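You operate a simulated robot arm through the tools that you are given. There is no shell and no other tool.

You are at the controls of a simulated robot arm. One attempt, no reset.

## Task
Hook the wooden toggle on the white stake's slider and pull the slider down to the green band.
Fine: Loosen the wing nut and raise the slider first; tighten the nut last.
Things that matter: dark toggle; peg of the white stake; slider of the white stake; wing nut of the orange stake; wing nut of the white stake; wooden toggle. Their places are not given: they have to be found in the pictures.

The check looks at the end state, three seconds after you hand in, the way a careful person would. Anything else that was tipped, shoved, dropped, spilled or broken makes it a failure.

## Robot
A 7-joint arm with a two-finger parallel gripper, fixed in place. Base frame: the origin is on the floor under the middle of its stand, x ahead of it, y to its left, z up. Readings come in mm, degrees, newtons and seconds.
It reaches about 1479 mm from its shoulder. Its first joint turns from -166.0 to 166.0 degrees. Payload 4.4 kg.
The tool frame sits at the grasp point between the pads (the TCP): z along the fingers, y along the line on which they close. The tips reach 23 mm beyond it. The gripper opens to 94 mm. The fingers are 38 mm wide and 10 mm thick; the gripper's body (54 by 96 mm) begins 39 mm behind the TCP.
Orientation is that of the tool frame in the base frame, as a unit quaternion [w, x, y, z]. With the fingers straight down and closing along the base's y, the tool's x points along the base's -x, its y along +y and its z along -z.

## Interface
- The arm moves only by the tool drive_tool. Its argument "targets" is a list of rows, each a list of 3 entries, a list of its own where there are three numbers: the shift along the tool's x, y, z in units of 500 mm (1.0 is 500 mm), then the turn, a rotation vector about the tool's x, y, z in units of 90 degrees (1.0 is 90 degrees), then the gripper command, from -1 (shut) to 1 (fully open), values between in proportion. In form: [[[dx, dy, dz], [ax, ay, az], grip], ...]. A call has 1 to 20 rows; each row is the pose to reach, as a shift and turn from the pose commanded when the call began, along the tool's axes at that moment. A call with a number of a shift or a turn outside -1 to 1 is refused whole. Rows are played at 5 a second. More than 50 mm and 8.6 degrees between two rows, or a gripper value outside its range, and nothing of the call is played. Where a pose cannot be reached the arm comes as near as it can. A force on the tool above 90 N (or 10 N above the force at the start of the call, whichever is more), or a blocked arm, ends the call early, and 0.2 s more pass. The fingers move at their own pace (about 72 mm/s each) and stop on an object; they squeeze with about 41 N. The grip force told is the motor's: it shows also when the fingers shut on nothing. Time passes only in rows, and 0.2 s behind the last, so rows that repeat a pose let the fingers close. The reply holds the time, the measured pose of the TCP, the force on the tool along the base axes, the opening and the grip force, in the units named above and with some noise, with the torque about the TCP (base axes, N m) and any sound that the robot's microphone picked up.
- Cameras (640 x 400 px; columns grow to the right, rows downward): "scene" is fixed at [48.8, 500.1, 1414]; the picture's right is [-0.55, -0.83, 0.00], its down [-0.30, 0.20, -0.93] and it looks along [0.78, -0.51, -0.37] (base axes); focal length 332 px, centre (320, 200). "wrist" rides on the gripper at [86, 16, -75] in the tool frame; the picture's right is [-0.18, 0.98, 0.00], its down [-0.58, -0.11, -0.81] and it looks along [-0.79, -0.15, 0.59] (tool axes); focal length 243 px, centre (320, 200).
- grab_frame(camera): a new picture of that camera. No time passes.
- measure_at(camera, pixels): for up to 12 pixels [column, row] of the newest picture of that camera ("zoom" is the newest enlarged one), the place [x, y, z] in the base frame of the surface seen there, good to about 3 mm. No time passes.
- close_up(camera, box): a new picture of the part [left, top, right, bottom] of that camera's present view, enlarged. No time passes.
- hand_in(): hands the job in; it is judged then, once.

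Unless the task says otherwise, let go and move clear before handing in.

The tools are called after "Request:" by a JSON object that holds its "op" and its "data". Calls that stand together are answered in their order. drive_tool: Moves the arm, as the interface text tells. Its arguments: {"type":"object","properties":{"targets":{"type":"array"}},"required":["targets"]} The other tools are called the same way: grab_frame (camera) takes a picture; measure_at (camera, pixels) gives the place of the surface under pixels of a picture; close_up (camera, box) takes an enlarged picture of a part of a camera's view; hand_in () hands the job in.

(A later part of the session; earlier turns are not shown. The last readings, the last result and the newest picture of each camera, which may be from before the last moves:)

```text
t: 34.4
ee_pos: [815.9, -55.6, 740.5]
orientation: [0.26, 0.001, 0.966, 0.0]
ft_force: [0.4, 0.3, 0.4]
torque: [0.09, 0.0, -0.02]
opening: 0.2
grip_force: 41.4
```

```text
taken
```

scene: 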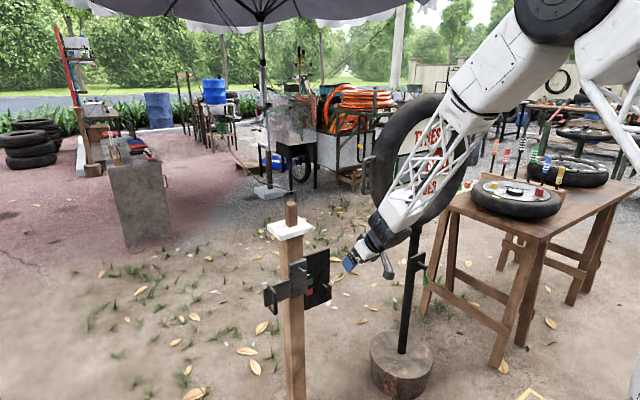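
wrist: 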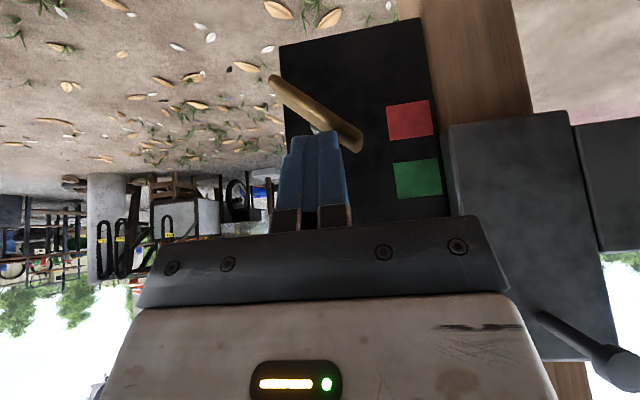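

The wing turned easily by about 50° (now slanting from (270,80) to (360,145)), with tiny force. I'll continue along the arc to about 105°.

Request:
{"op": "drive_tool", "data": {"targets": [[[0.0016, 0.0034, 0.0028], [0, 0, 0], -1], [[0.0033, 0.0068, 0.0057], [0, 0, 0], -1], [[0.0052, 0.0095, 0.0091], [0, 0, 0], -1], [[0.0072, 0.0122, 0.0125], [0, 0, 0], -1], [[0.0095, 0.0138, 0.0165], [0, 0, 0], -1], [[0.0118, 0.0154, 0.0204], [0, 0, 0], -1], [[0.0142, 0.0158, 0.0245], [0, 0, 0], -1], [[0.0165, 0.0162, 0.0286], [0, 0, 0], -1], [[0.0165, 0.0162, 0.0286], [0, 0, 0], -1]]}}

Request:
{"op": "grab_frame", "data": {"camera": "wrist"}}

```text
t: 36.1
ee_pos: [813.8, -48.8, 729.4]
orientation: [0.26, 0.0, 0.966, 0.0]
ft_force: [-26.2, 2.3, 24.0]
torque: [-0.01, 0.64, -0.03]
opening: 0.0
grip_force: 41.1
stopped in row 8: the force on the tool passed its limit at 106 N (the readings are from after the stop); the commanded pose is now the measured one
```

```text
taken
```

wrist: 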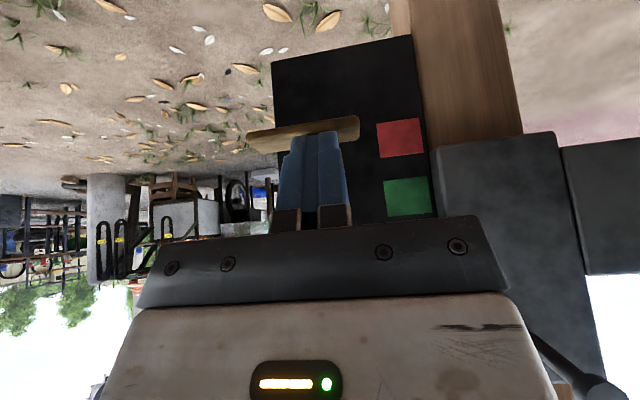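

The wing is now horizontal and hit an end stop (force spike), so the nut is fully loosened. I'll back the fingers off upward and check.

Request:
{"op": "drive_tool", "data": {"targets": [[[0, 0, -0.02], [0, 0, 0], -1], [[0, 0, -0.06], [0, 0, 0], -1], [[0, 0, -0.12], [0, 0, 0], -1], [[0, 0, -0.2], [0, 0, 0], -1], [[0, 0, -0.25], [0, 0, 0], -1], [[0, 0, -0.25], [0, 0, 0], -1]]}}

Request:
{"op": "grab_frame", "data": {"camera": "wrist"}}

Request:
{"op": "close_up", "data": {"camera": "scene", "box": [250, 180, 370, 320]}}

```text
t: 37.5
ee_pos: [752.2, -47.4, 835.4]
orientation: [0.26, 0.0, 0.965, 0.0]
ft_force: [0.0, 0.4, -0.3]
torque: [-0.02, 0.0, -0.01]
opening: 0.0
grip_force: 41.3
```

```text
taken
```

wrist: 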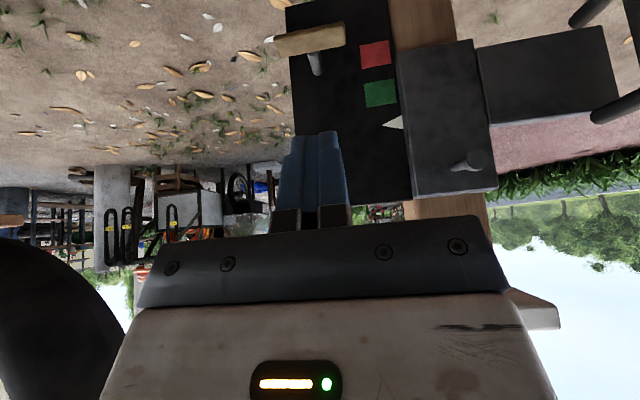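

```text
2.86 times, centred on (310, 250) of scene
```

zoom: 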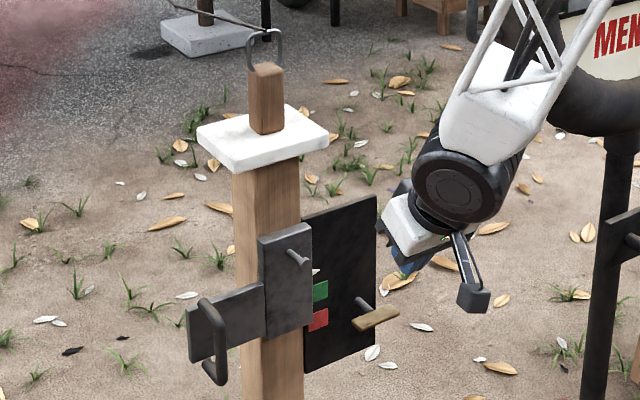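

The wing nut is loose (horizontal), and the slider stayed in place. Next is the handle: I move across in front (staying clear of the peg) to about (740,151,880) with fingers half open and look at it.

Request:
{"op": "drive_tool", "data": {"targets": [[[-0.004, 0.05, -0.02], [0, 0, 0], 0.3], [[-0.008, 0.12, -0.04], [0, 0, 0], 0.3], [[-0.012, 0.19, -0.06], [0, 0, 0], 0.3], [[-0.016, 0.26, -0.08], [0, 0, 0], 0.3], [[-0.02, 0.33, -0.09], [0, 0, 0], 0.3], [[-0.024, 0.396, -0.09], [0, 0, 0], 0.3], [[-0.024, 0.396, -0.09], [0, 0, 0], 0.3]]}}

Request:
{"op": "grab_frame", "data": {"camera": "wrist"}}

```text
t: 39.1
ee_pos: [740.2, 151.8, 881.3]
orientation: [0.261, 0.0, 0.965, 0.0]
ft_force: [-0.6, 0.1, 0.5]
torque: [-0.02, -0.01, 0.04]
opening: 61.3
grip_force: 0.0
```

```text
taken
```

wrist: 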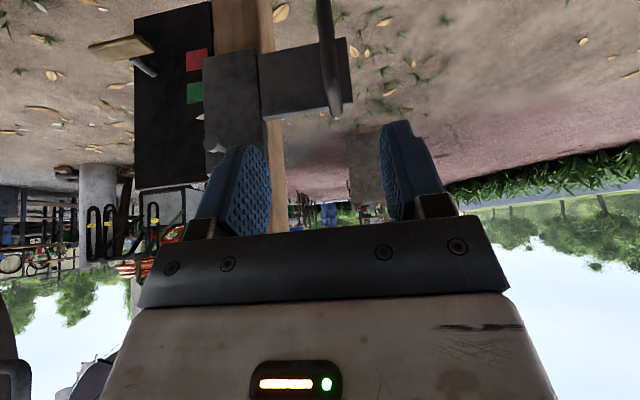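

Pose exact. The handle bar is at (328,50) in the picture, arm plate at (300,85). I'll measure the handle.

Request:
{"op": "close_up", "data": {"camera": "wrist", "box": [190, 0, 390, 130]}}

Request:
{"op": "measure_at", "data": {"camera": "wrist", "pixels": [[325, 10], [328, 40], [330, 70], [332, 95], [335, 110], [345, 100], [300, 85], [280, 100], [300, 112], [270, 115], [335, 60], [322, 60]]}}

```text
3.08 times, centred on (290, 65) of wrist
```

zoom: 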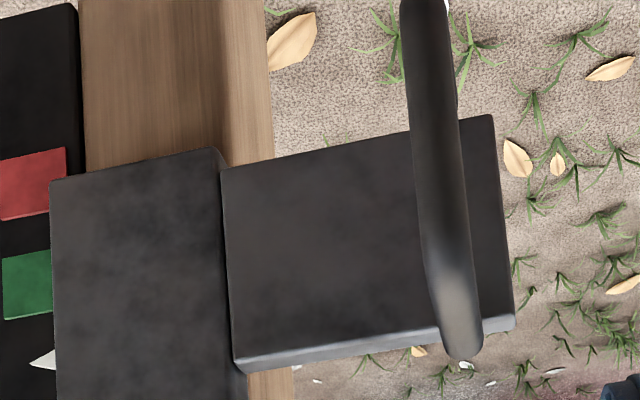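

```text
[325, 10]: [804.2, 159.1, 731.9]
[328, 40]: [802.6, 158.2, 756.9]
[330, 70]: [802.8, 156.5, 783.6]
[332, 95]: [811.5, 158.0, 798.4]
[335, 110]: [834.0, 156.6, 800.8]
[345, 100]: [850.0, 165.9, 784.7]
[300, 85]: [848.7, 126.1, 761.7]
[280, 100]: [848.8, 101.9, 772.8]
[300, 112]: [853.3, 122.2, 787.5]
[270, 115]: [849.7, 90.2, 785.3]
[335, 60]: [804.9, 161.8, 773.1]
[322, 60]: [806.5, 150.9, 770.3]
```

Handle bar: centre ≈ (809,156.5), z 720–795, about 13 mm thick. I'll advance the open fingers along their axis to TCP (809,156.5,772) and close on the bar.

Request:
{"op": "drive_tool", "data": {"targets": [[[-0.005, 0.005, 0.04], [0, 0, 0], 0.3], [[-0.0098, 0.0094, 0.08], [0, 0, 0], 0.3], [[-0.0098, 0.0094, 0.122], [0, 0, 0], 0.3], [[-0.0098, 0.0094, 0.165], [0, 0, 0], 0.3], [[-0.0098, 0.0094, 0.21], [0, 0, 0], 0.3], [[-0.0098, 0.0094, 0.24], [0, 0, 0], 0.3], [[-0.0098, 0.0094, 0.258], [0, 0, 0], 0.3], [[-0.0098, 0.0094, 0.258], [0, 0, 0], 0.3]]}}

Request:
{"op": "grab_frame", "data": {"camera": "wrist"}}

Request:
{"op": "close_up", "data": {"camera": "scene", "box": [230, 220, 350, 330]}}

```text
t: 40.9
ee_pos: [807.0, 154.9, 771.6]
orientation: [0.26, 0.002, 0.966, 0.0]
ft_force: [-0.4, -0.4, -0.1]
torque: [-0.02, 0.0, 0.04]
opening: 61.0
grip_force: 0.1
```

```text
taken
```

wrist: 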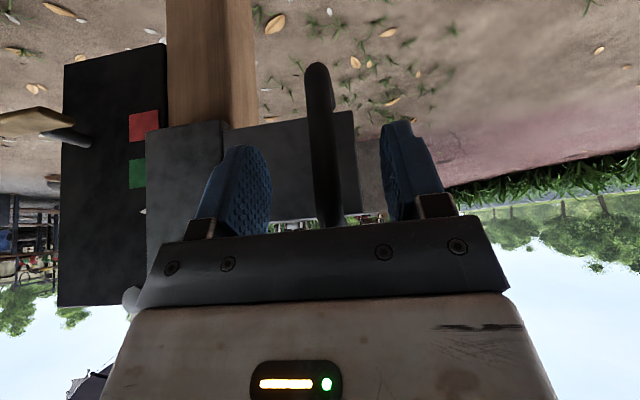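

```text
3.64 times, centred on (290, 275) of scene
```

zoom: 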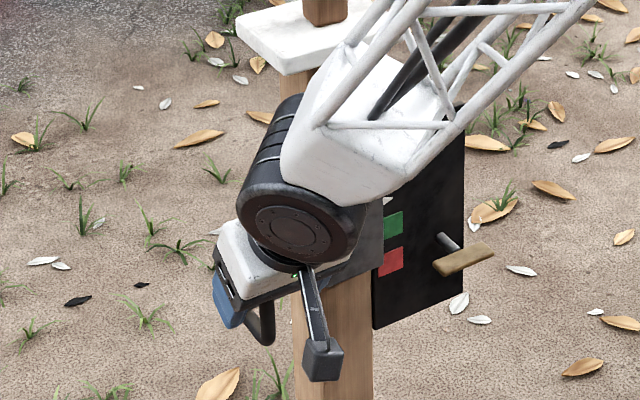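

The bar (322,140) is centred between the fingers. I close the gripper on it.

Request:
{"op": "drive_tool", "data": {"targets": [[[0, 0, 0], [0, 0, 0], -1], [[0, 0, 0], [0, 0, 0], -1], [[0, 0, 0], [0, 0, 0], -1], [[0, 0, 0], [0, 0, 0], -1], [[0, 0, 0], [0, 0, 0], -1]]}}

```text
t: 42.2
ee_pos: [807.5, 158.4, 772.6]
orientation: [0.262, 0.0, 0.965, 0.001]
ft_force: [3.6, 23.8, -2.4]
torque: [-0.51, 0.5, 0.0]
opening: 13.1
grip_force: 44.9
stopped in row 5: the force on the tool passed its limit at 91 N (the readings are from after the stop); the commanded pose is now the measured one
```

The bar is gripped (13.1 mm opening). Now I lift slowly by 20 mm and watch the force.

Request:
{"op": "drive_tool", "data": {"targets": [[[-0.004, 0, -0.0069], [0, 0, 0], -1], [[-0.008, 0, -0.0139], [0, 0, 0], -1], [[-0.012, 0, -0.0208], [0, 0, 0], -1], [[-0.016, 0, -0.0277], [0, 0, 0], -1], [[-0.02, 0, -0.0346], [0, 0, 0], -1], [[-0.02, 0, -0.0346], [0, 0, 0], -1]]}}

Request:
{"op": "grab_frame", "data": {"camera": "wrist"}}

```text
t: 43.6
ee_pos: [808.5, 158.0, 792.8]
orientation: [0.261, -0.001, 0.965, 0.001]
ft_force: [1.5, 47.5, -8.1]
torque: [-0.66, 0.2, 0.11]
opening: 12.8
grip_force: 45.3
```

```text
taken
```

wrist: 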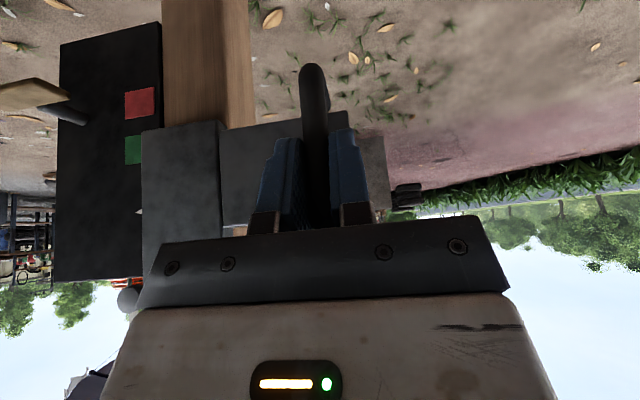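

The slider rises with the hand (pointer now ~20 mm higher); lateral force 47 N suggests I'm ~2 mm off in y. I check the cap's underside height before lifting further.

Request:
{"op": "close_up", "data": {"camera": "scene", "box": [250, 200, 330, 260]}}

Request:
{"op": "measure_at", "data": {"camera": "zoom", "pixels": [[260, 290], [262, 310], [262, 325], [265, 340], [180, 255], [178, 270], [320, 300], [320, 320]]}}

```text
6.67 times, centred on (290, 230) of scene
```

zoom: 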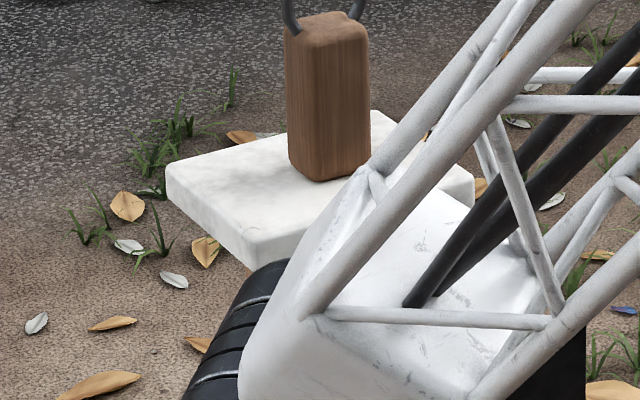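

```text
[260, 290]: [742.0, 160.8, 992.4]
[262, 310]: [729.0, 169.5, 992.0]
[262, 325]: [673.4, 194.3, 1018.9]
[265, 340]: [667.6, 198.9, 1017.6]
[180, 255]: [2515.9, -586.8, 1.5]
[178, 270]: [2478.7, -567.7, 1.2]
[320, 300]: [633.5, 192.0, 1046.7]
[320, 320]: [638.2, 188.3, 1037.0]
```

The cap's underside is around z≈930 while the slider top is now at ≈859; the wrist stays clear of the cap. I lift another 45 mm with a small +y correction.

Request:
{"op": "drive_tool", "data": {"targets": [[[-0.004, 0.002, -0.0069], [0, 0, 0], -1], [[-0.009, 0.004, -0.0156], [0, 0, 0], -1], [[-0.014, 0.004, -0.0242], [0, 0, 0], -1], [[-0.019, 0.004, -0.0329], [0, 0, 0], -1], [[-0.024, 0.004, -0.0416], [0, 0, 0], -1], [[-0.029, 0.004, -0.0502], [0, 0, 0], -1], [[-0.034, 0.004, -0.0589], [0, 0, 0], -1], [[-0.039, 0.004, -0.0675], [0, 0, 0], -1], [[-0.045, 0.004, -0.0779], [0, 0, 0], -1], [[-0.045, 0.004, -0.0779], [0, 0, 0], -1]]}}

Request:
{"op": "grab_frame", "data": {"camera": "wrist"}}

```text
t: 45.8
ee_pos: [807.9, 158.3, 836.0]
orientation: [0.26, -0.001, 0.966, 0.0]
ft_force: [-9.0, -6.1, -27.6]
torque: [0.04, 0.54, -0.18]
opening: 12.8
grip_force: 45.1
```

```text
taken
```

wrist: 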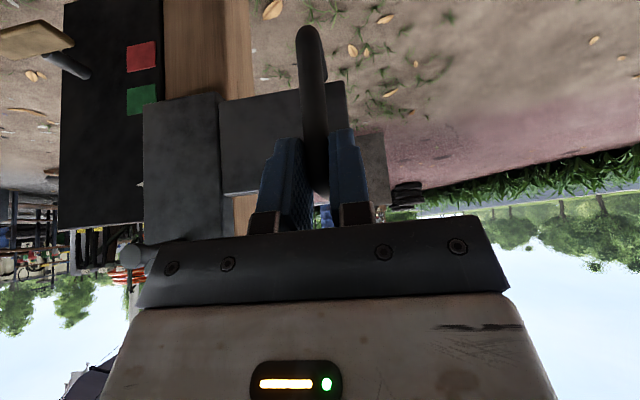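

The z force grew to −28 N and the bar seems to have slipped some in the fingers, so the slider may have met its upper stop. I measure the pointer, bands and peg.

Request:
{"op": "measure_at", "data": {"camera": "wrist", "pixels": [[141, 184], [142, 100], [142, 57], [180, 150], [128, 257], [300, 70], [308, 40], [230, 180], [260, 100], [180, 97]]}}

Request:
{"op": "close_up", "data": {"camera": "wrist", "box": [40, 0, 400, 270]}}

```text
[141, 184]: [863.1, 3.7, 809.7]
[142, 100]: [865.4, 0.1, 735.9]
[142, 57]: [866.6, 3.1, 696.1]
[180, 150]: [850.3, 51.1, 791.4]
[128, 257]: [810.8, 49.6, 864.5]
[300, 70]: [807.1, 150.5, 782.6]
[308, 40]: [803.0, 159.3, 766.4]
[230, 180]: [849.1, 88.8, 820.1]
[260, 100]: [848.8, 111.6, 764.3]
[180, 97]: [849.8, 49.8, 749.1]
```

```text
1.48 times, centred on (220, 135) of wrist
```

zoom: 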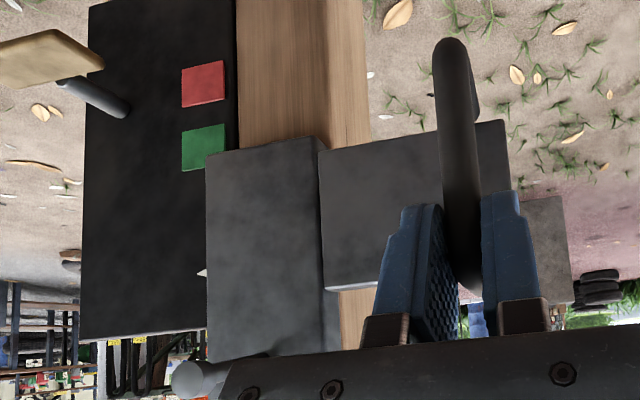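

The pointer is now at z≈810 (raised 40 mm) and the peg at z≈864; it seems the upper stop. I open the fingers and back away along the tool axis, then check whether the slider stays up.

Request:
{"op": "drive_tool", "data": {"targets": [[[0, 0, 0], [0, 0, 0], 0.3], [[0, 0, 0], [0, 0, 0], 0.3], [[0, 0, 0], [0, 0, 0], 0.3], [[0, 0, -0.03], [0, 0, 0], 0.3], [[0, 0, -0.08], [0, 0, 0], 0.3], [[0, 0, -0.14], [0, 0, 0], 0.3], [[0, 0, -0.2], [0, 0, 0], 0.3], [[0, 0, -0.2], [0, 0, 0], 0.3]]}}

Request:
{"op": "grab_frame", "data": {"camera": "wrist"}}

Request:
{"op": "grab_frame", "data": {"camera": "scene"}}

```text
t: 47.6
ee_pos: [758.0, 158.9, 924.3]
orientation: [0.261, -0.001, 0.965, 0.0]
ft_force: [-0.7, 0.1, -0.3]
torque: [0.02, -0.02, -0.01]
opening: 61.0
grip_force: 0.1
```

```text
taken
```

wrist: 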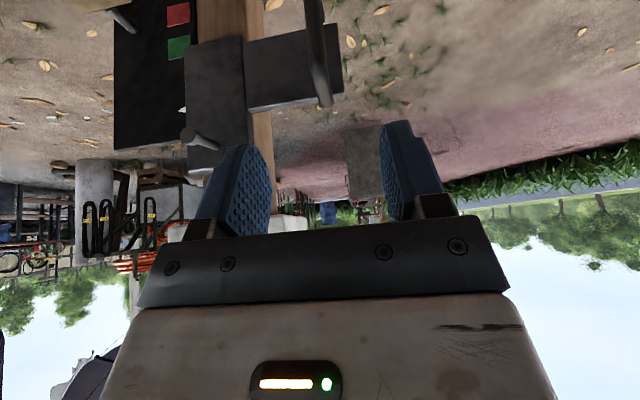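

```text
taken
```

scene: 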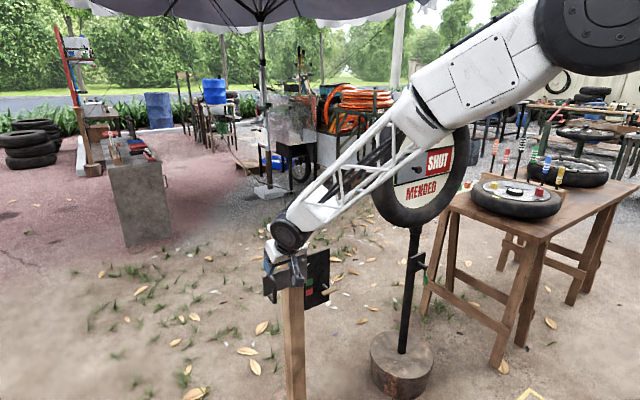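

The fingers are clear. I measure pointer, peg and handle to see whether the slider stayed up.

Request:
{"op": "close_up", "data": {"camera": "wrist", "box": [110, 60, 290, 180]}}

Request:
{"op": "measure_at", "data": {"camera": "wrist", "pixels": [[182, 110], [178, 48], [188, 133], [205, 143], [215, 100], [190, 165], [318, 50], [245, 50]]}}

```text
3.33 times, centred on (200, 120) of wrist
```

zoom: 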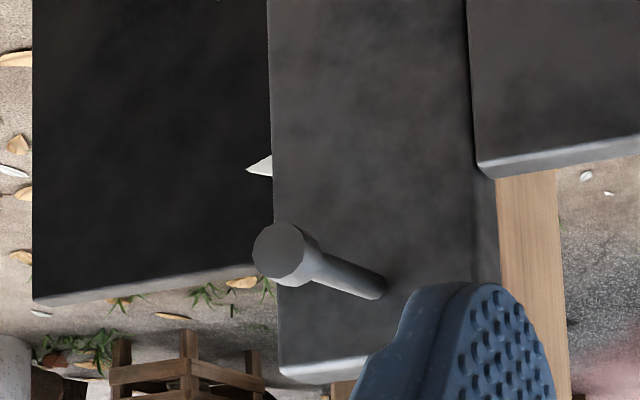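

```text
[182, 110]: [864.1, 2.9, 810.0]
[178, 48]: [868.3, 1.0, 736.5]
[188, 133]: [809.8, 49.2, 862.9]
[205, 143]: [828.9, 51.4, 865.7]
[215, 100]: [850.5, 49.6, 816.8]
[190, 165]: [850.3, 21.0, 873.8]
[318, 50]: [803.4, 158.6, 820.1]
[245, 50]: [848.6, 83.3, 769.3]
```

The slider holds at pointer z≈810 with the peg at (810–850, 49, ≈864). Next, the toggle: I move up to about (770,52,1100) with pitch 45° to look at it from the front.

Request:
{"op": "drive_tool", "data": {"targets": [[[-0.05, -0.02, -0.06], [0, -0.02, 0], 0.9], [[-0.09, -0.05, -0.12], [0, -0.05, 0], 0.9], [[-0.13, -0.09, -0.18], [0, -0.08, 0], 0.9], [[-0.16, -0.13, -0.23], [0, -0.11, 0], 0.9], [[-0.185, -0.17, -0.27], [0, -0.14, 0], 0.9], [[-0.197, -0.214, -0.293], [0, -0.167, 0], 0.9], [[-0.197, -0.214, -0.293], [0, -0.167, 0], 0.9]]}}

Request:
{"op": "grab_frame", "data": {"camera": "wrist"}}

Request:
{"op": "grab_frame", "data": {"camera": "scene"}}

```text
t: 49.2
ee_pos: [767.7, 52.5, 1098.6]
orientation: [0.385, -0.001, 0.923, 0.0]
ft_force: [-0.1, 1.1, -0.4]
torque: [0.0, -0.03, 0.01]
opening: 89.4
grip_force: 0.0
```

```text
taken
```

wrist: 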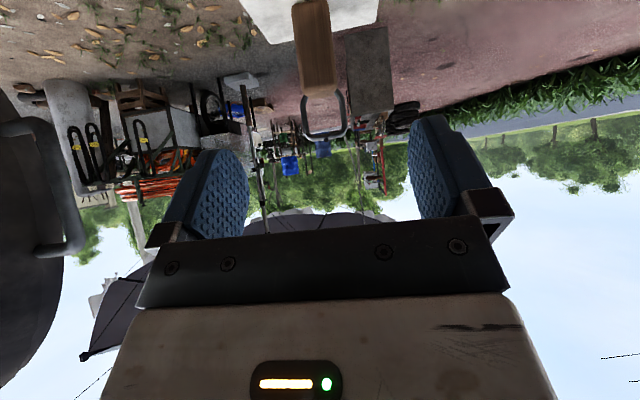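

```text
taken
```

scene: 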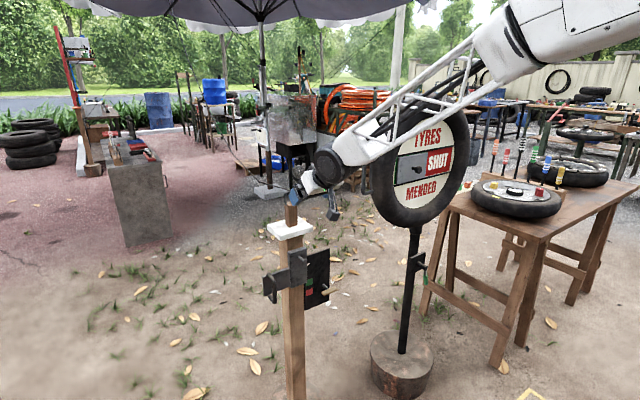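

The toggle is visible (block at (315,45), loop at (323,115)). I enlarge and measure it.

Request:
{"op": "close_up", "data": {"camera": "wrist", "box": [230, 0, 410, 150]}}

Request:
{"op": "measure_at", "data": {"camera": "wrist", "pixels": [[315, 20], [297, 20], [332, 20], [300, 80], [337, 78], [316, 85], [318, 94], [306, 115], [344, 112], [325, 135], [308, 60], [312, 5]]}}

```text
2.67 times, centred on (320, 75) of wrist
```

zoom: 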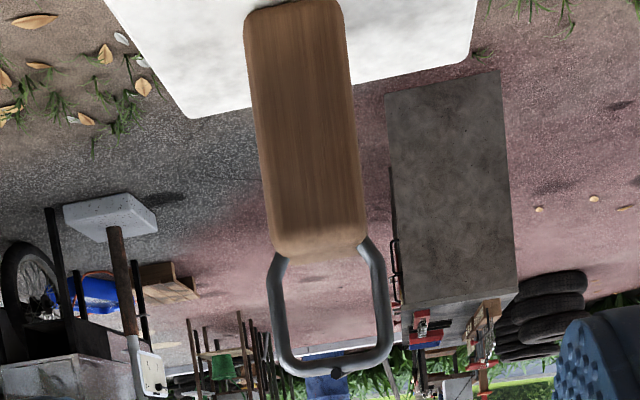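

```text
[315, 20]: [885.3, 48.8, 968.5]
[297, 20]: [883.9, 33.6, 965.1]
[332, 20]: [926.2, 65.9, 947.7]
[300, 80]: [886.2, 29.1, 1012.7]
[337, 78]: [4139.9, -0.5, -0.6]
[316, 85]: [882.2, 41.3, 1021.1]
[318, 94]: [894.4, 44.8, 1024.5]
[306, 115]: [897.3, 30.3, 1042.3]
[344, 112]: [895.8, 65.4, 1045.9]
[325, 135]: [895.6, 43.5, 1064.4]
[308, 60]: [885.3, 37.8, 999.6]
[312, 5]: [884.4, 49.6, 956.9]
```

Toggle: block x 884–908, y ≈31–65 (centre 48), z 948–1024; loop at x≈896, top z≈1065, so its window is centred near z≈1042 and lines up with the peg's y≈48.5. I advance with open fingers to TCP (881,48,993), straddling the block.

Request:
{"op": "drive_tool", "data": {"targets": [[[-0.003, -0.003, 0.05], [0, 0, 0], 0.9], [[-0.006, -0.006, 0.1], [0, 0, 0], 0.9], [[-0.0086, -0.009, 0.15], [0, 0, 0], 0.9], [[-0.0086, -0.009, 0.2], [0, 0, 0], 0.9], [[-0.0086, -0.009, 0.25], [0, 0, 0], 0.9], [[-0.0086, -0.009, 0.285], [0, 0, 0], 0.9], [[-0.0086, -0.009, 0.31], [0, 0, 0], 0.9], [[-0.0086, -0.009, 0.31], [0, 0, 0], 0.9]]}}

Request:
{"op": "grab_frame", "data": {"camera": "wrist"}}

Request:
{"op": "close_up", "data": {"camera": "scene", "box": [240, 160, 360, 270]}}

```text
t: 51.0
ee_pos: [882.5, 47.7, 995.5]
orientation: [0.385, -0.001, 0.923, 0.0]
ft_force: [0.4, 0.8, 0.1]
torque: [0.02, 0.0, 0.0]
opening: 89.2
grip_force: 0.1
```

```text
taken
```

wrist: 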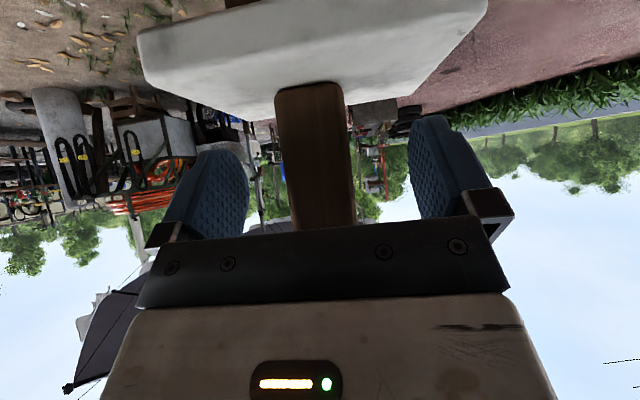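

```text
3.64 times, centred on (300, 215) of scene
```

zoom: 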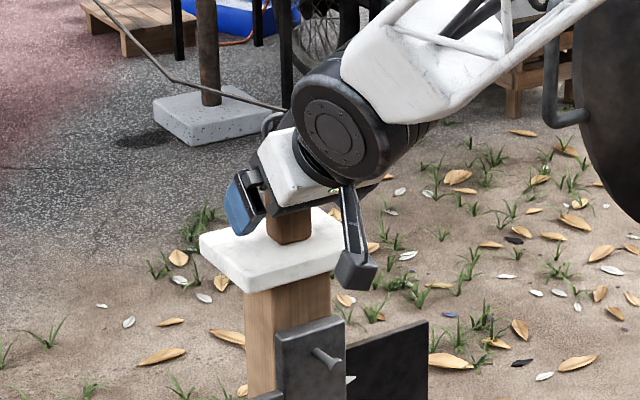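

The block sits between the fingers but slightly to the left. I measure its edges before closing.

Request:
{"op": "measure_at", "data": {"camera": "wrist", "pixels": [[280, 120], [345, 120], [285, 170], [350, 170], [315, 150], [245, 180], [240, 160], [412, 150], [415, 180], [278, 95], [342, 95]]}}

```text
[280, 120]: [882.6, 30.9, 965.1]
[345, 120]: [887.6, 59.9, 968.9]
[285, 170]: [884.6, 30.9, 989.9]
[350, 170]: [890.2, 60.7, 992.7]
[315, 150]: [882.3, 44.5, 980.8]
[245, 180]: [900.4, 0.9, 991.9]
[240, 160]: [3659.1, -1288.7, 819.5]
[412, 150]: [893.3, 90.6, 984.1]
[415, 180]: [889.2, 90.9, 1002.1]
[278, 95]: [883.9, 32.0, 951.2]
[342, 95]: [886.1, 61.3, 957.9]
```

Finger faces read y≈0.9 and 90.8 (centre 45.8), block 30–61.5 (centre 45.8): centred. I close the gripper on the block.

Request:
{"op": "drive_tool", "data": {"targets": [[[0, 0, 0], [0, 0, 0], 0.2], [[0, 0, 0], [0, 0, 0], 0.0], [[0, 0, 0], [0, 0, 0], -0.3], [[0, 0, 0], [0, 0, 0], -1], [[0, 0, 0], [0, 0, 0], -1], [[0, 0, 0], [0, 0, 0], -1]]}}

Request:
{"op": "grab_frame", "data": {"camera": "wrist"}}

```text
t: 52.4
ee_pos: [882.6, 47.4, 995.0]
orientation: [0.385, 0.0, 0.923, 0.0]
ft_force: [0.2, 0.7, 1.3]
torque: [0.01, 0.0, 0.0]
opening: 33.2
grip_force: 41.6
```

```text
taken
```

wrist: 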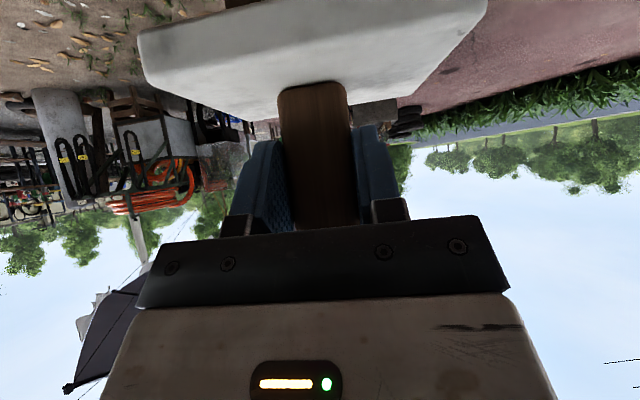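

The toggle is held (opening 33.2 mm). I lift it 15 mm and carry it back 111 mm in −x, in front of the cap and peg, watching the rope force.

Request:
{"op": "drive_tool", "data": {"targets": [[[-0.0107, 0, -0.0105], [0, 0, 0], -1], [[-0.0213, 0, -0.0211], [0, 0, 0], -1], [[0.0047, 0, -0.0474], [0, 0, 0], -1], [[0.0307, 0, -0.0737], [0, 0, 0], -1], [[0.0567, 0, -0.1], [0, 0, 0], -1], [[0.0827, 0, -0.1263], [0, 0, 0], -1], [[0.1087, 0, -0.1526], [0, 0, 0], -1], [[0.1347, 0, -0.1789], [0, 0, 0], -1], [[0.1347, 0, -0.1789], [0, 0, 0], -1]]}}

Request:
{"op": "grab_frame", "data": {"camera": "wrist"}}

Request:
{"op": "grab_frame", "data": {"camera": "scene"}}

```text
t: 54.4
ee_pos: [770.1, 47.6, 1010.0]
orientation: [0.386, 0.0, 0.923, 0.0]
ft_force: [-0.4, 0.5, -0.7]
torque: [0.0, 0.0, 0.01]
opening: 33.1
grip_force: 40.8
```

```text
taken
```

wrist: 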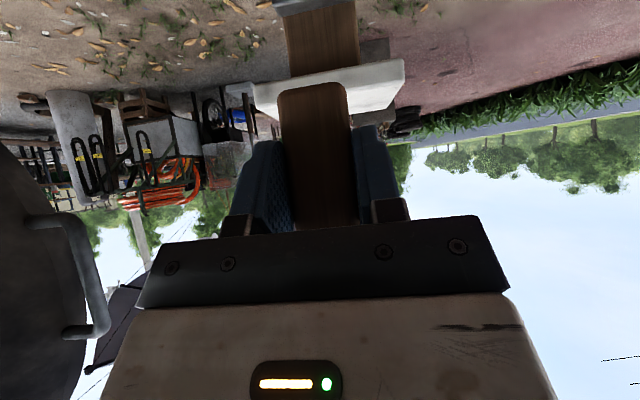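

```text
taken
```

scene: 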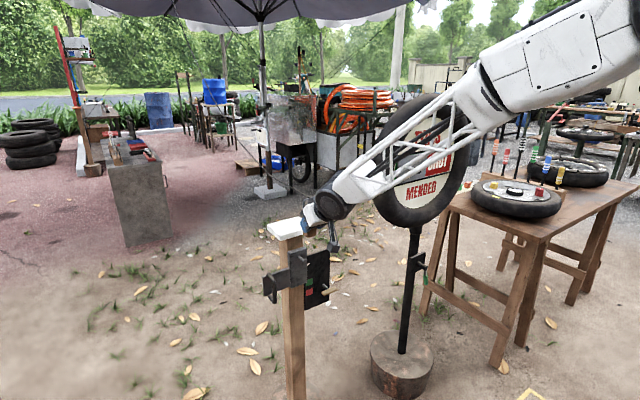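

The toggle is carried freely with no rope pull, in front of the stake at TCP (770,48,1010). I now descend 150 mm in steps and check the forces.

Request:
{"op": "drive_tool", "data": {"targets": [[[0.0356, 0, 0.0352], [0, 0, 0], -1], [[0.0711, 0, 0.0703], [0, 0, 0], -1], [[0.1067, 0, 0.1055], [0, 0, 0], -1], [[0.1422, 0, 0.1406], [0, 0, 0], -1], [[0.1778, 0, 0.1758], [0, 0, 0], -1], [[0.2133, 0, 0.2109], [0, 0, 0], -1], [[0.2133, 0, 0.2109], [0, 0, 0], -1]]}}

Request:
{"op": "grab_frame", "data": {"camera": "wrist"}}

Request:
{"op": "close_up", "data": {"camera": "scene", "box": [240, 190, 380, 320]}}

```text
t: 56.0
ee_pos: [770.3, 46.9, 860.6]
orientation: [0.386, -0.001, 0.923, 0.0]
ft_force: [-0.1, 0.3, 0.0]
torque: [0.01, 0.01, 0.0]
opening: 33.4
grip_force: 40.9
```

```text
taken
```

wrist: 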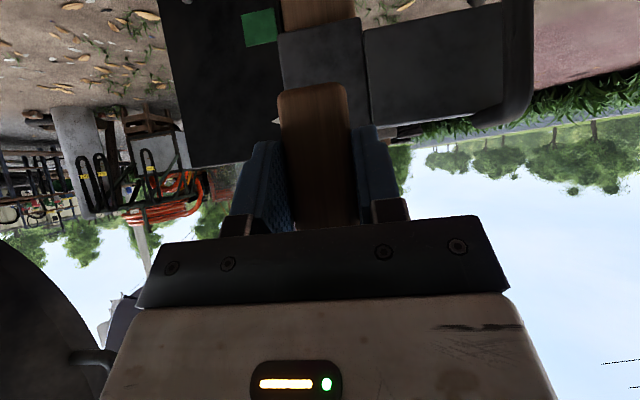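

```text
3.08 times, centred on (310, 255) of scene
```

zoom: 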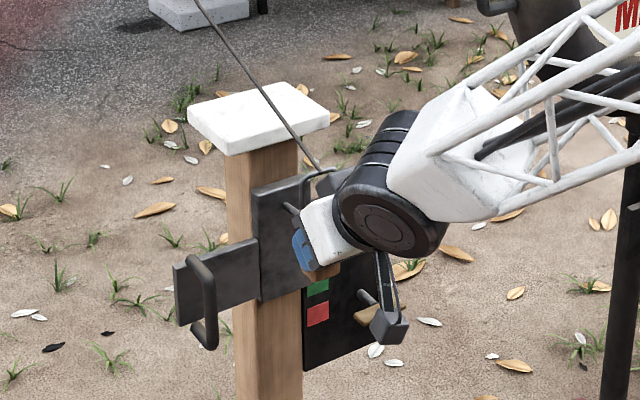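

Forces are still zero. I zoom into the loop and peg in the scene view to check alignment.

Request:
{"op": "close_up", "data": {"camera": "scene", "box": [290, 235, 340, 270]}}

Request:
{"op": "measure_at", "data": {"camera": "zoom", "pixels": [[130, 190], [200, 80], [260, 60], [330, 130], [100, 180], [300, 40], [230, 120]]}}

```text
11.43 times, centred on (315, 252) of scene
```

zoom: 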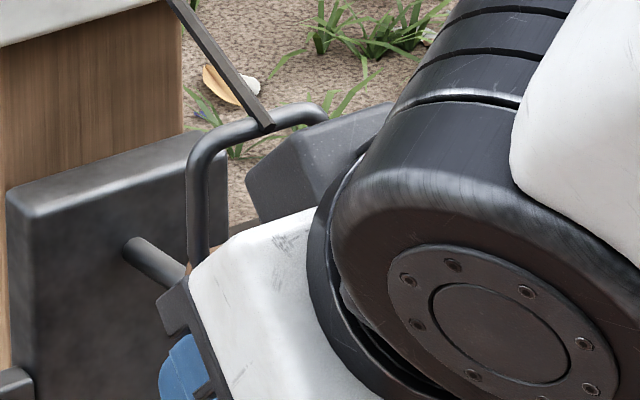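

```text
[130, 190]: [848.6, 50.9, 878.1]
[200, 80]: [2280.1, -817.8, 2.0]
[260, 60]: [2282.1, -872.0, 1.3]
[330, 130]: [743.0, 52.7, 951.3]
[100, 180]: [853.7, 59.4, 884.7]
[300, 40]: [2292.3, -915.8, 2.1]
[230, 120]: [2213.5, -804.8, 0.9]
```

The loop (187–325, 100–260 in zoom) is still above and in front of the peg (base at (125,245)). I descend the remaining 44 mm so the window is level with the peg.

Request:
{"op": "drive_tool", "data": {"targets": [[[0.0156, 0, 0.0155], [0, 0, 0], -1], [[0.0313, 0, 0.0309], [0, 0, 0], -1], [[0.047, 0, 0.0464], [0, 0, 0], -1], [[0.0626, 0, 0.0619], [0, 0, 0], -1], [[0.0626, 0, 0.0619], [0, 0, 0], -1]]}}

Request:
{"op": "grab_frame", "data": {"camera": "wrist"}}

Request:
{"op": "close_up", "data": {"camera": "scene", "box": [285, 240, 345, 285]}}

```text
t: 57.2
ee_pos: [771.4, 48.2, 815.8]
orientation: [0.385, -0.001, 0.923, 0.001]
ft_force: [-0.2, 0.1, -0.6]
torque: [-0.01, 0.04, -0.02]
opening: 33.2
grip_force: 40.8
```

```text
taken
```

wrist: 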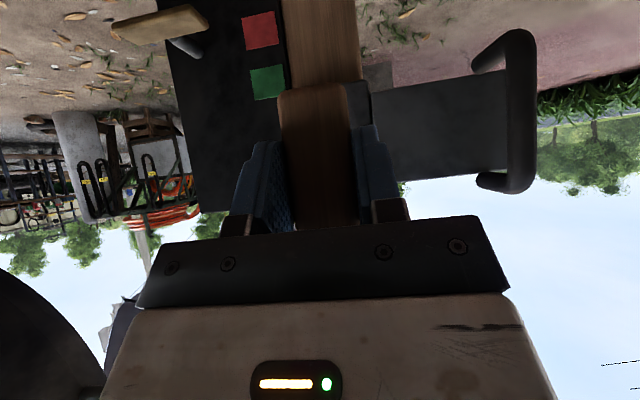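

```text
8.89 times, centred on (315, 262) of scene
```

zoom: 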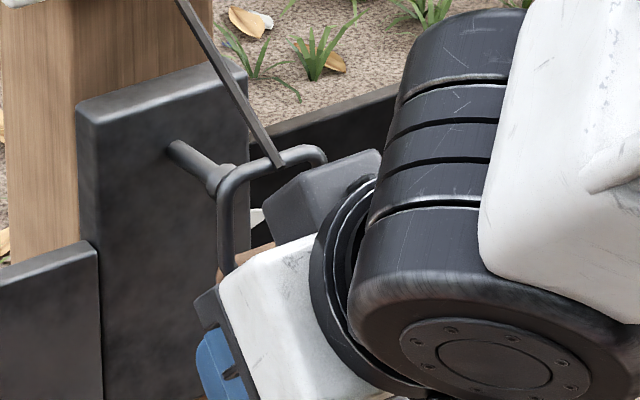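

The loop's left wire is at (227,220) and the peg's head around (215,180) in this zoom. I measure those precisely to check alignment in y and z.

Request:
{"op": "measure_at", "data": {"camera": "zoom", "pixels": [[227, 220], [227, 245], [225, 200], [250, 165], [272, 161], [300, 153], [312, 150], [218, 175], [213, 170], [190, 155], [180, 148], [205, 168]]}}

Request:
{"op": "close_up", "data": {"camera": "scene", "box": [300, 248, 325, 268]}}

```text
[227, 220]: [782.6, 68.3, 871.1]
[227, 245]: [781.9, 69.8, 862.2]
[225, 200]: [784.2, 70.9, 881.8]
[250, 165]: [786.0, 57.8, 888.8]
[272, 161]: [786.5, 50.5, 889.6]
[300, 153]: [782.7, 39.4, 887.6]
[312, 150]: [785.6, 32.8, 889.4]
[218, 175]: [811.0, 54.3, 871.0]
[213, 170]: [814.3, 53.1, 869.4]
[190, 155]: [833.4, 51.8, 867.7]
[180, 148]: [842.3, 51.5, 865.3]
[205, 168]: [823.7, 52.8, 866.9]
```

```text
16.00 times, centred on (312, 258) of scene
```

zoom: 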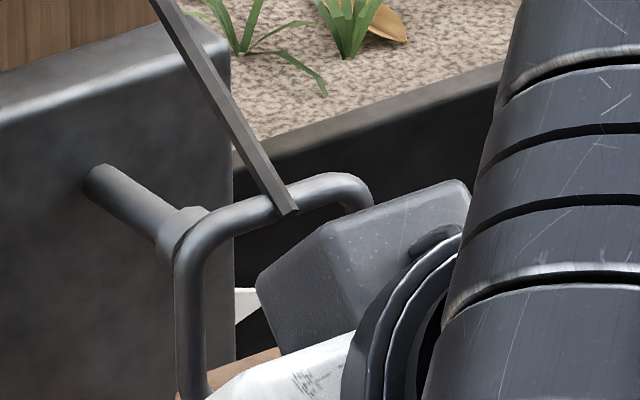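

Window: y≈33–64, z≈846–884, loop plane x≈785; peg centre y≈49, z≈865. They are aligned, so I push +x by 37 mm to thread the peg through the loop.

Request:
{"op": "drive_tool", "data": {"targets": [[[-0.0084, 0, 0.0085], [0, 0, 0], -1], [[-0.0169, 0, 0.0171], [0, 0, 0], -1], [[-0.0253, 0, 0.0256], [0, 0, 0], -1], [[-0.0337, 0, 0.0341], [0, 0, 0], -1], [[-0.0422, 0, 0.0427], [0, 0, 0], -1], [[-0.052, 0, 0.0526], [0, 0, 0], -1], [[-0.052, 0, 0.0526], [0, 0, 0], -1]]}}

Request:
{"op": "close_up", "data": {"camera": "scene", "box": [285, 240, 345, 285]}}

Request:
{"op": "grab_frame", "data": {"camera": "wrist"}}

```text
t: 58.8
ee_pos: [808.8, 47.8, 814.6]
orientation: [0.385, -0.001, 0.923, 0.0]
ft_force: [-0.3, 0.0, -0.7]
torque: [-0.01, 0.03, 0.02]
opening: 33.3
grip_force: 41.0
```

```text
8.89 times, centred on (315, 262) of scene
```

zoom: 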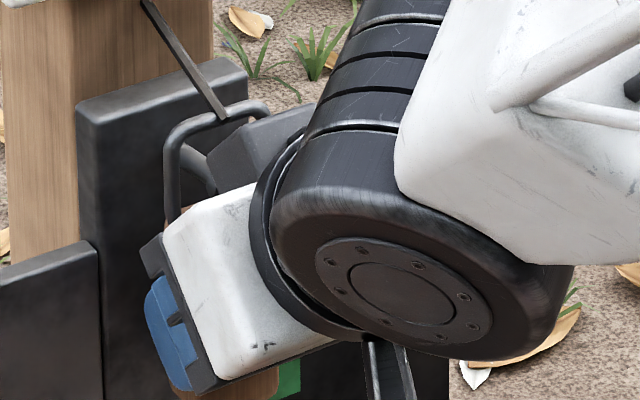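

```text
taken
```

wrist: 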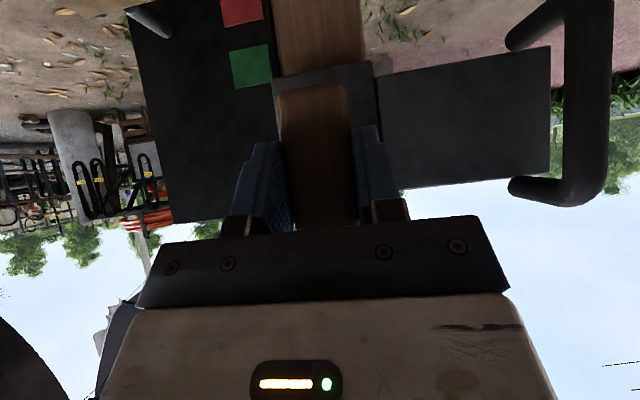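

The peg is now visible inside the loop's window at (190,165), with no contact force. I lower 12 mm and push 4 mm further so the loop rests on the peg shaft behind its head.

Request:
{"op": "drive_tool", "data": {"targets": [[[-0.0028, 0, 0.0028], [0, 0, 0], -1], [[-0.0056, 0, 0.0057], [0, 0, 0], -1], [[0.0001, 0, 0.0113], [0, 0, 0], -1], [[0.0057, 0, 0.0169], [0, 0, 0], -1], [[0.0114, 0, 0.0224], [0, 0, 0], -1], [[0.0114, 0, 0.0224], [0, 0, 0], -1]]}}

Request:
{"op": "close_up", "data": {"camera": "scene", "box": [285, 240, 345, 285]}}

```text
t: 60.2
ee_pos: [812.1, 47.8, 803.4]
orientation: [0.384, -0.002, 0.923, 0.001]
ft_force: [-7.0, -2.4, 4.9]
torque: [0.14, -0.36, 0.02]
opening: 33.3
grip_force: 41.1
```

```text
8.89 times, centred on (315, 262) of scene
```

zoom: 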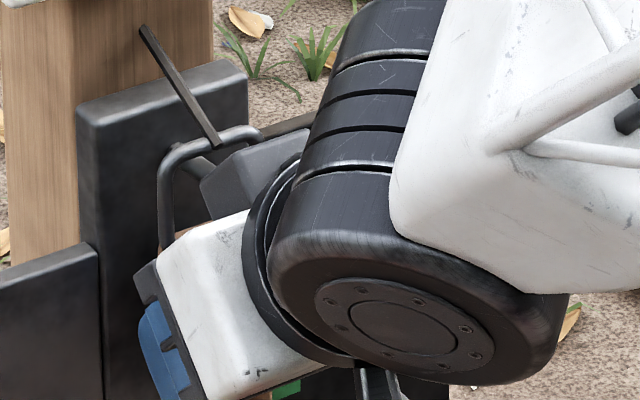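

A light contact force shows the loop now touching the peg. I open the fingers to about 60 mm in place and look.

Request:
{"op": "drive_tool", "data": {"targets": [[[0, 0, 0], [0, 0, 0], -0.2], [[0, 0, 0], [0, 0, 0], 0.1], [[0, 0, 0], [0, 0, 0], 0.3], [[0, 0, 0], [0, 0, 0], 0.3], [[0, 0, 0], [0, 0, 0], 0.3]]}}

Request:
{"op": "grab_frame", "data": {"camera": "wrist"}}

Request:
{"op": "close_up", "data": {"camera": "scene", "box": [285, 240, 345, 285]}}

```text
t: 61.4
ee_pos: [811.9, 48.8, 804.7]
orientation: [0.386, 0.0, 0.923, 0.0]
ft_force: [-1.9, -1.8, 3.1]
torque: [0.14, -0.1, 0.03]
opening: 61.2
grip_force: 0.1
```

```text
taken
```

wrist: 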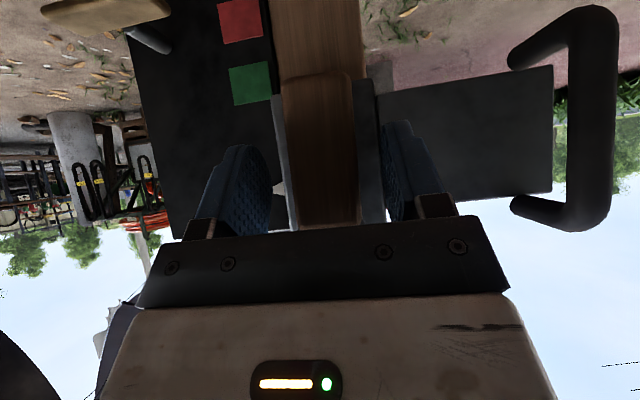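

```text
8.89 times, centred on (315, 262) of scene
```

zoom: 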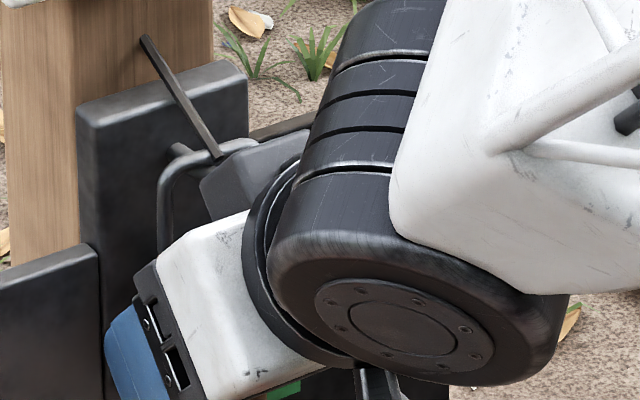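

The toggle hangs on the peg by its loop. I retract slowly along the tool axis (up and back).

Request:
{"op": "drive_tool", "data": {"targets": [[[0, 0, -0.01], [0, 0, 0], 0.3], [[0, 0, -0.03], [0, 0, 0], 0.3], [[0, 0, -0.06], [0, 0, 0], 0.3], [[0, 0, -0.1], [0, 0, 0], 0.3], [[0, 0, -0.15], [0, 0, 0], 0.3], [[0, 0, -0.2], [0, 0, 0], 0.3], [[0, 0, -0.2], [0, 0, 0], 0.3]]}}

Request:
{"op": "grab_frame", "data": {"camera": "wrist"}}

Request:
{"op": "close_up", "data": {"camera": "scene", "box": [250, 210, 350, 310]}}

```text
t: 63.0
ee_pos: [743.0, 48.1, 873.7]
orientation: [0.385, -0.001, 0.923, 0.001]
ft_force: [0.4, 0.1, 0.1]
torque: [0.01, -0.02, 0.01]
opening: 60.9
grip_force: 0.1
```

```text
taken
```

wrist: 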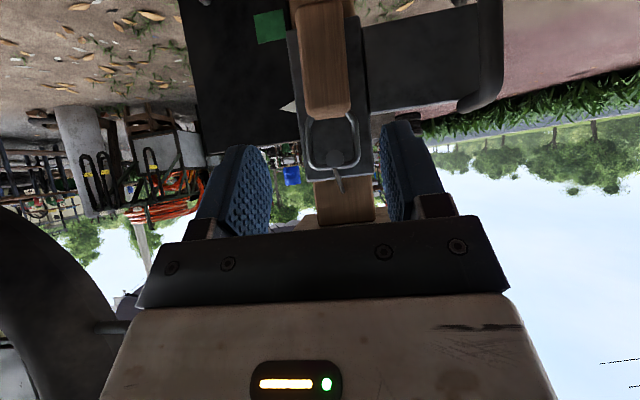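

```text
4.00 times, centred on (300, 260) of scene
```

zoom: 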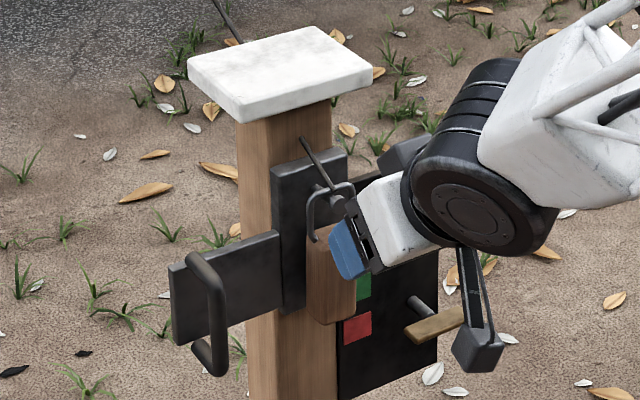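

The toggle hangs on the peg. I zoom in to verify and measure pointer position.

Request:
{"op": "close_up", "data": {"camera": "wrist", "box": [240, 0, 420, 210]}}

Request:
{"op": "measure_at", "data": {"camera": "wrist", "pixels": [[290, 105], [268, 27], [335, 150], [325, 60], [480, 60], [478, 95], [338, 186], [311, 150], [350, 130]]}}

```text
1.90 times, centred on (330, 105) of wrist
```

zoom: 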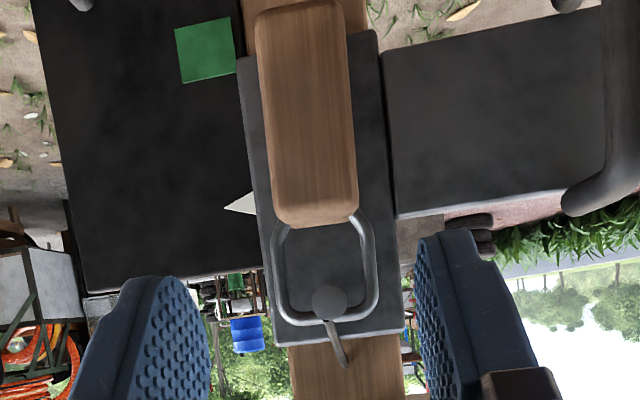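

```text
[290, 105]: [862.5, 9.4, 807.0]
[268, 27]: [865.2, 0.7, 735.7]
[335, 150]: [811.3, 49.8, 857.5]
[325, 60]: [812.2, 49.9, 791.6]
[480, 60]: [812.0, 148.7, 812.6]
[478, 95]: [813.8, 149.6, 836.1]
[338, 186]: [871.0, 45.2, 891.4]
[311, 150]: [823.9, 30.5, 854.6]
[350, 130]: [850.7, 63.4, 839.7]
```

The loop hangs behind the peg's head (head visible at (328,298) in the zoom). Next: pull the slider down. I move to the handle again with a steeper pitch (65°) for gripping the bar with the palm close above it.

Request:
{"op": "drive_tool", "data": {"targets": [[[0, 0.03, 0], [0, 0.03, 0], 0.3], [[0, 0.08, 0], [0, 0.07, 0], 0.3], [[0, 0.13, 0], [0, 0.11, 0], 0.3], [[-0.015, 0.18, 0.015], [0, 0.15, 0], 0.3], [[-0.035, 0.21, 0.035], [0, 0.19, 0], 0.3], [[-0.049, 0.221, 0.05], [0, 0.222, 0], 0.3], [[-0.049, 0.221, 0.05], [0, 0.222, 0], 0.3]]}}

Request:
{"op": "grab_frame", "data": {"camera": "wrist"}}

```text
t: 64.6
ee_pos: [777.7, 158.4, 873.0]
orientation: [0.219, 0.0, 0.976, 0.0]
ft_force: [-0.4, -0.2, 0.0]
torque: [-0.04, 0.0, 0.03]
opening: 61.1
grip_force: 0.2
```

```text
taken
```

wrist: 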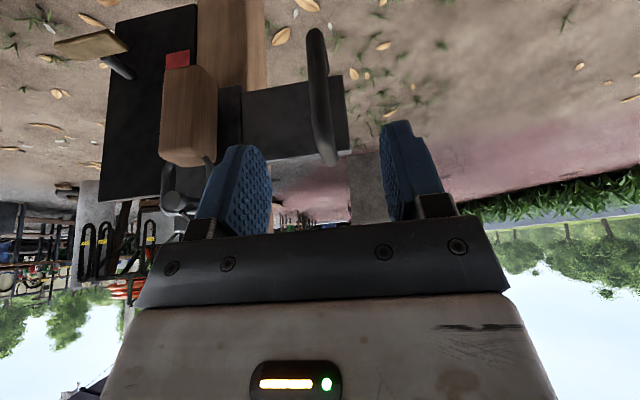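

The handle is at (322,100). I measure its bar and top.

Request:
{"op": "measure_at", "data": {"camera": "wrist", "pixels": [[317, 50], [319, 90], [322, 130], [327, 155], [332, 165], [312, 100], [330, 100], [290, 110], [290, 155], [210, 160]]}}

Request:
{"op": "close_up", "data": {"camera": "wrist", "box": [150, 20, 370, 180]}}

```text
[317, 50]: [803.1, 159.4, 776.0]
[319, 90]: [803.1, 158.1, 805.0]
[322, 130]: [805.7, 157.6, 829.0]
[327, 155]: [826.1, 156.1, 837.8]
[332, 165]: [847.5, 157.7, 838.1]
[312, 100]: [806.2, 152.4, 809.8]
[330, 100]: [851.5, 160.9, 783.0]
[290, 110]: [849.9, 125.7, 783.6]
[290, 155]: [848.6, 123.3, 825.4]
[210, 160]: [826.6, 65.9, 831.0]
```

```text
2.50 times, centred on (260, 100) of wrist
```

zoom: 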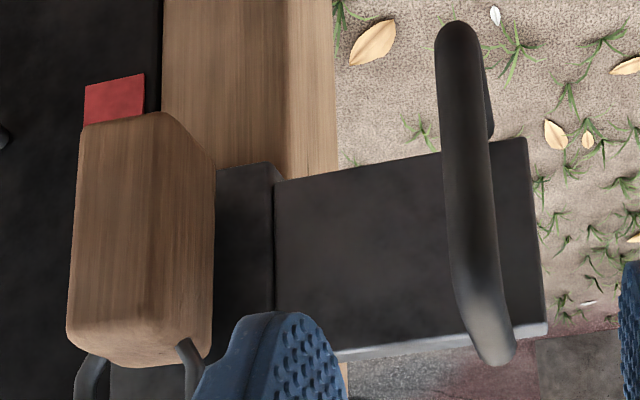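

Leg top z≈838, bar centre y≈158. I advance along the tool axis to TCP (812,158.5,799).

Request:
{"op": "drive_tool", "data": {"targets": [[[0, 0, 0.04], [0, 0, 0], 0.3], [[0, 0, 0.08], [0, 0, 0], 0.3], [[0.001, 0, 0.115], [0, 0, 0], 0.3], [[0.001, 0, 0.145], [0, 0, 0], 0.3], [[0.001, 0, 0.1625], [0, 0, 0], 0.3], [[0.001, 0, 0.1625], [0, 0, 0], 0.3]]}}

Request:
{"op": "grab_frame", "data": {"camera": "wrist"}}

```text
t: 66.0
ee_pos: [808.6, 159.5, 799.3]
orientation: [0.219, -0.001, 0.976, 0.0]
ft_force: [-0.6, 0.0, 0.2]
torque: [-0.01, -0.01, 0.01]
opening: 61.1
grip_force: 0.1
```

```text
taken
```

wrist: 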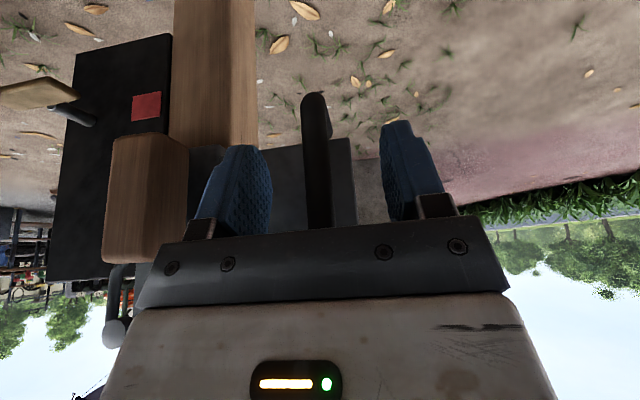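

The bar is between the fingers. I close the grip.

Request:
{"op": "drive_tool", "data": {"targets": [[[0, -0.002, 0], [0, 0, 0], 0.0], [[0, -0.002, 0], [0, 0, 0], -0.4], [[0, -0.002, 0], [0, 0, 0], -0.7], [[0, -0.002, 0], [0, 0, 0], -1], [[0, -0.002, 0], [0, 0, 0], -1], [[0, -0.002, 0], [0, 0, 0], -1]]}}

```text
t: 67.4
ee_pos: [810.3, 157.6, 799.2]
orientation: [0.219, -0.001, 0.976, 0.0]
ft_force: [1.6, 9.7, -1.5]
torque: [-0.52, -0.17, 0.03]
opening: 12.8
grip_force: 45.1
```

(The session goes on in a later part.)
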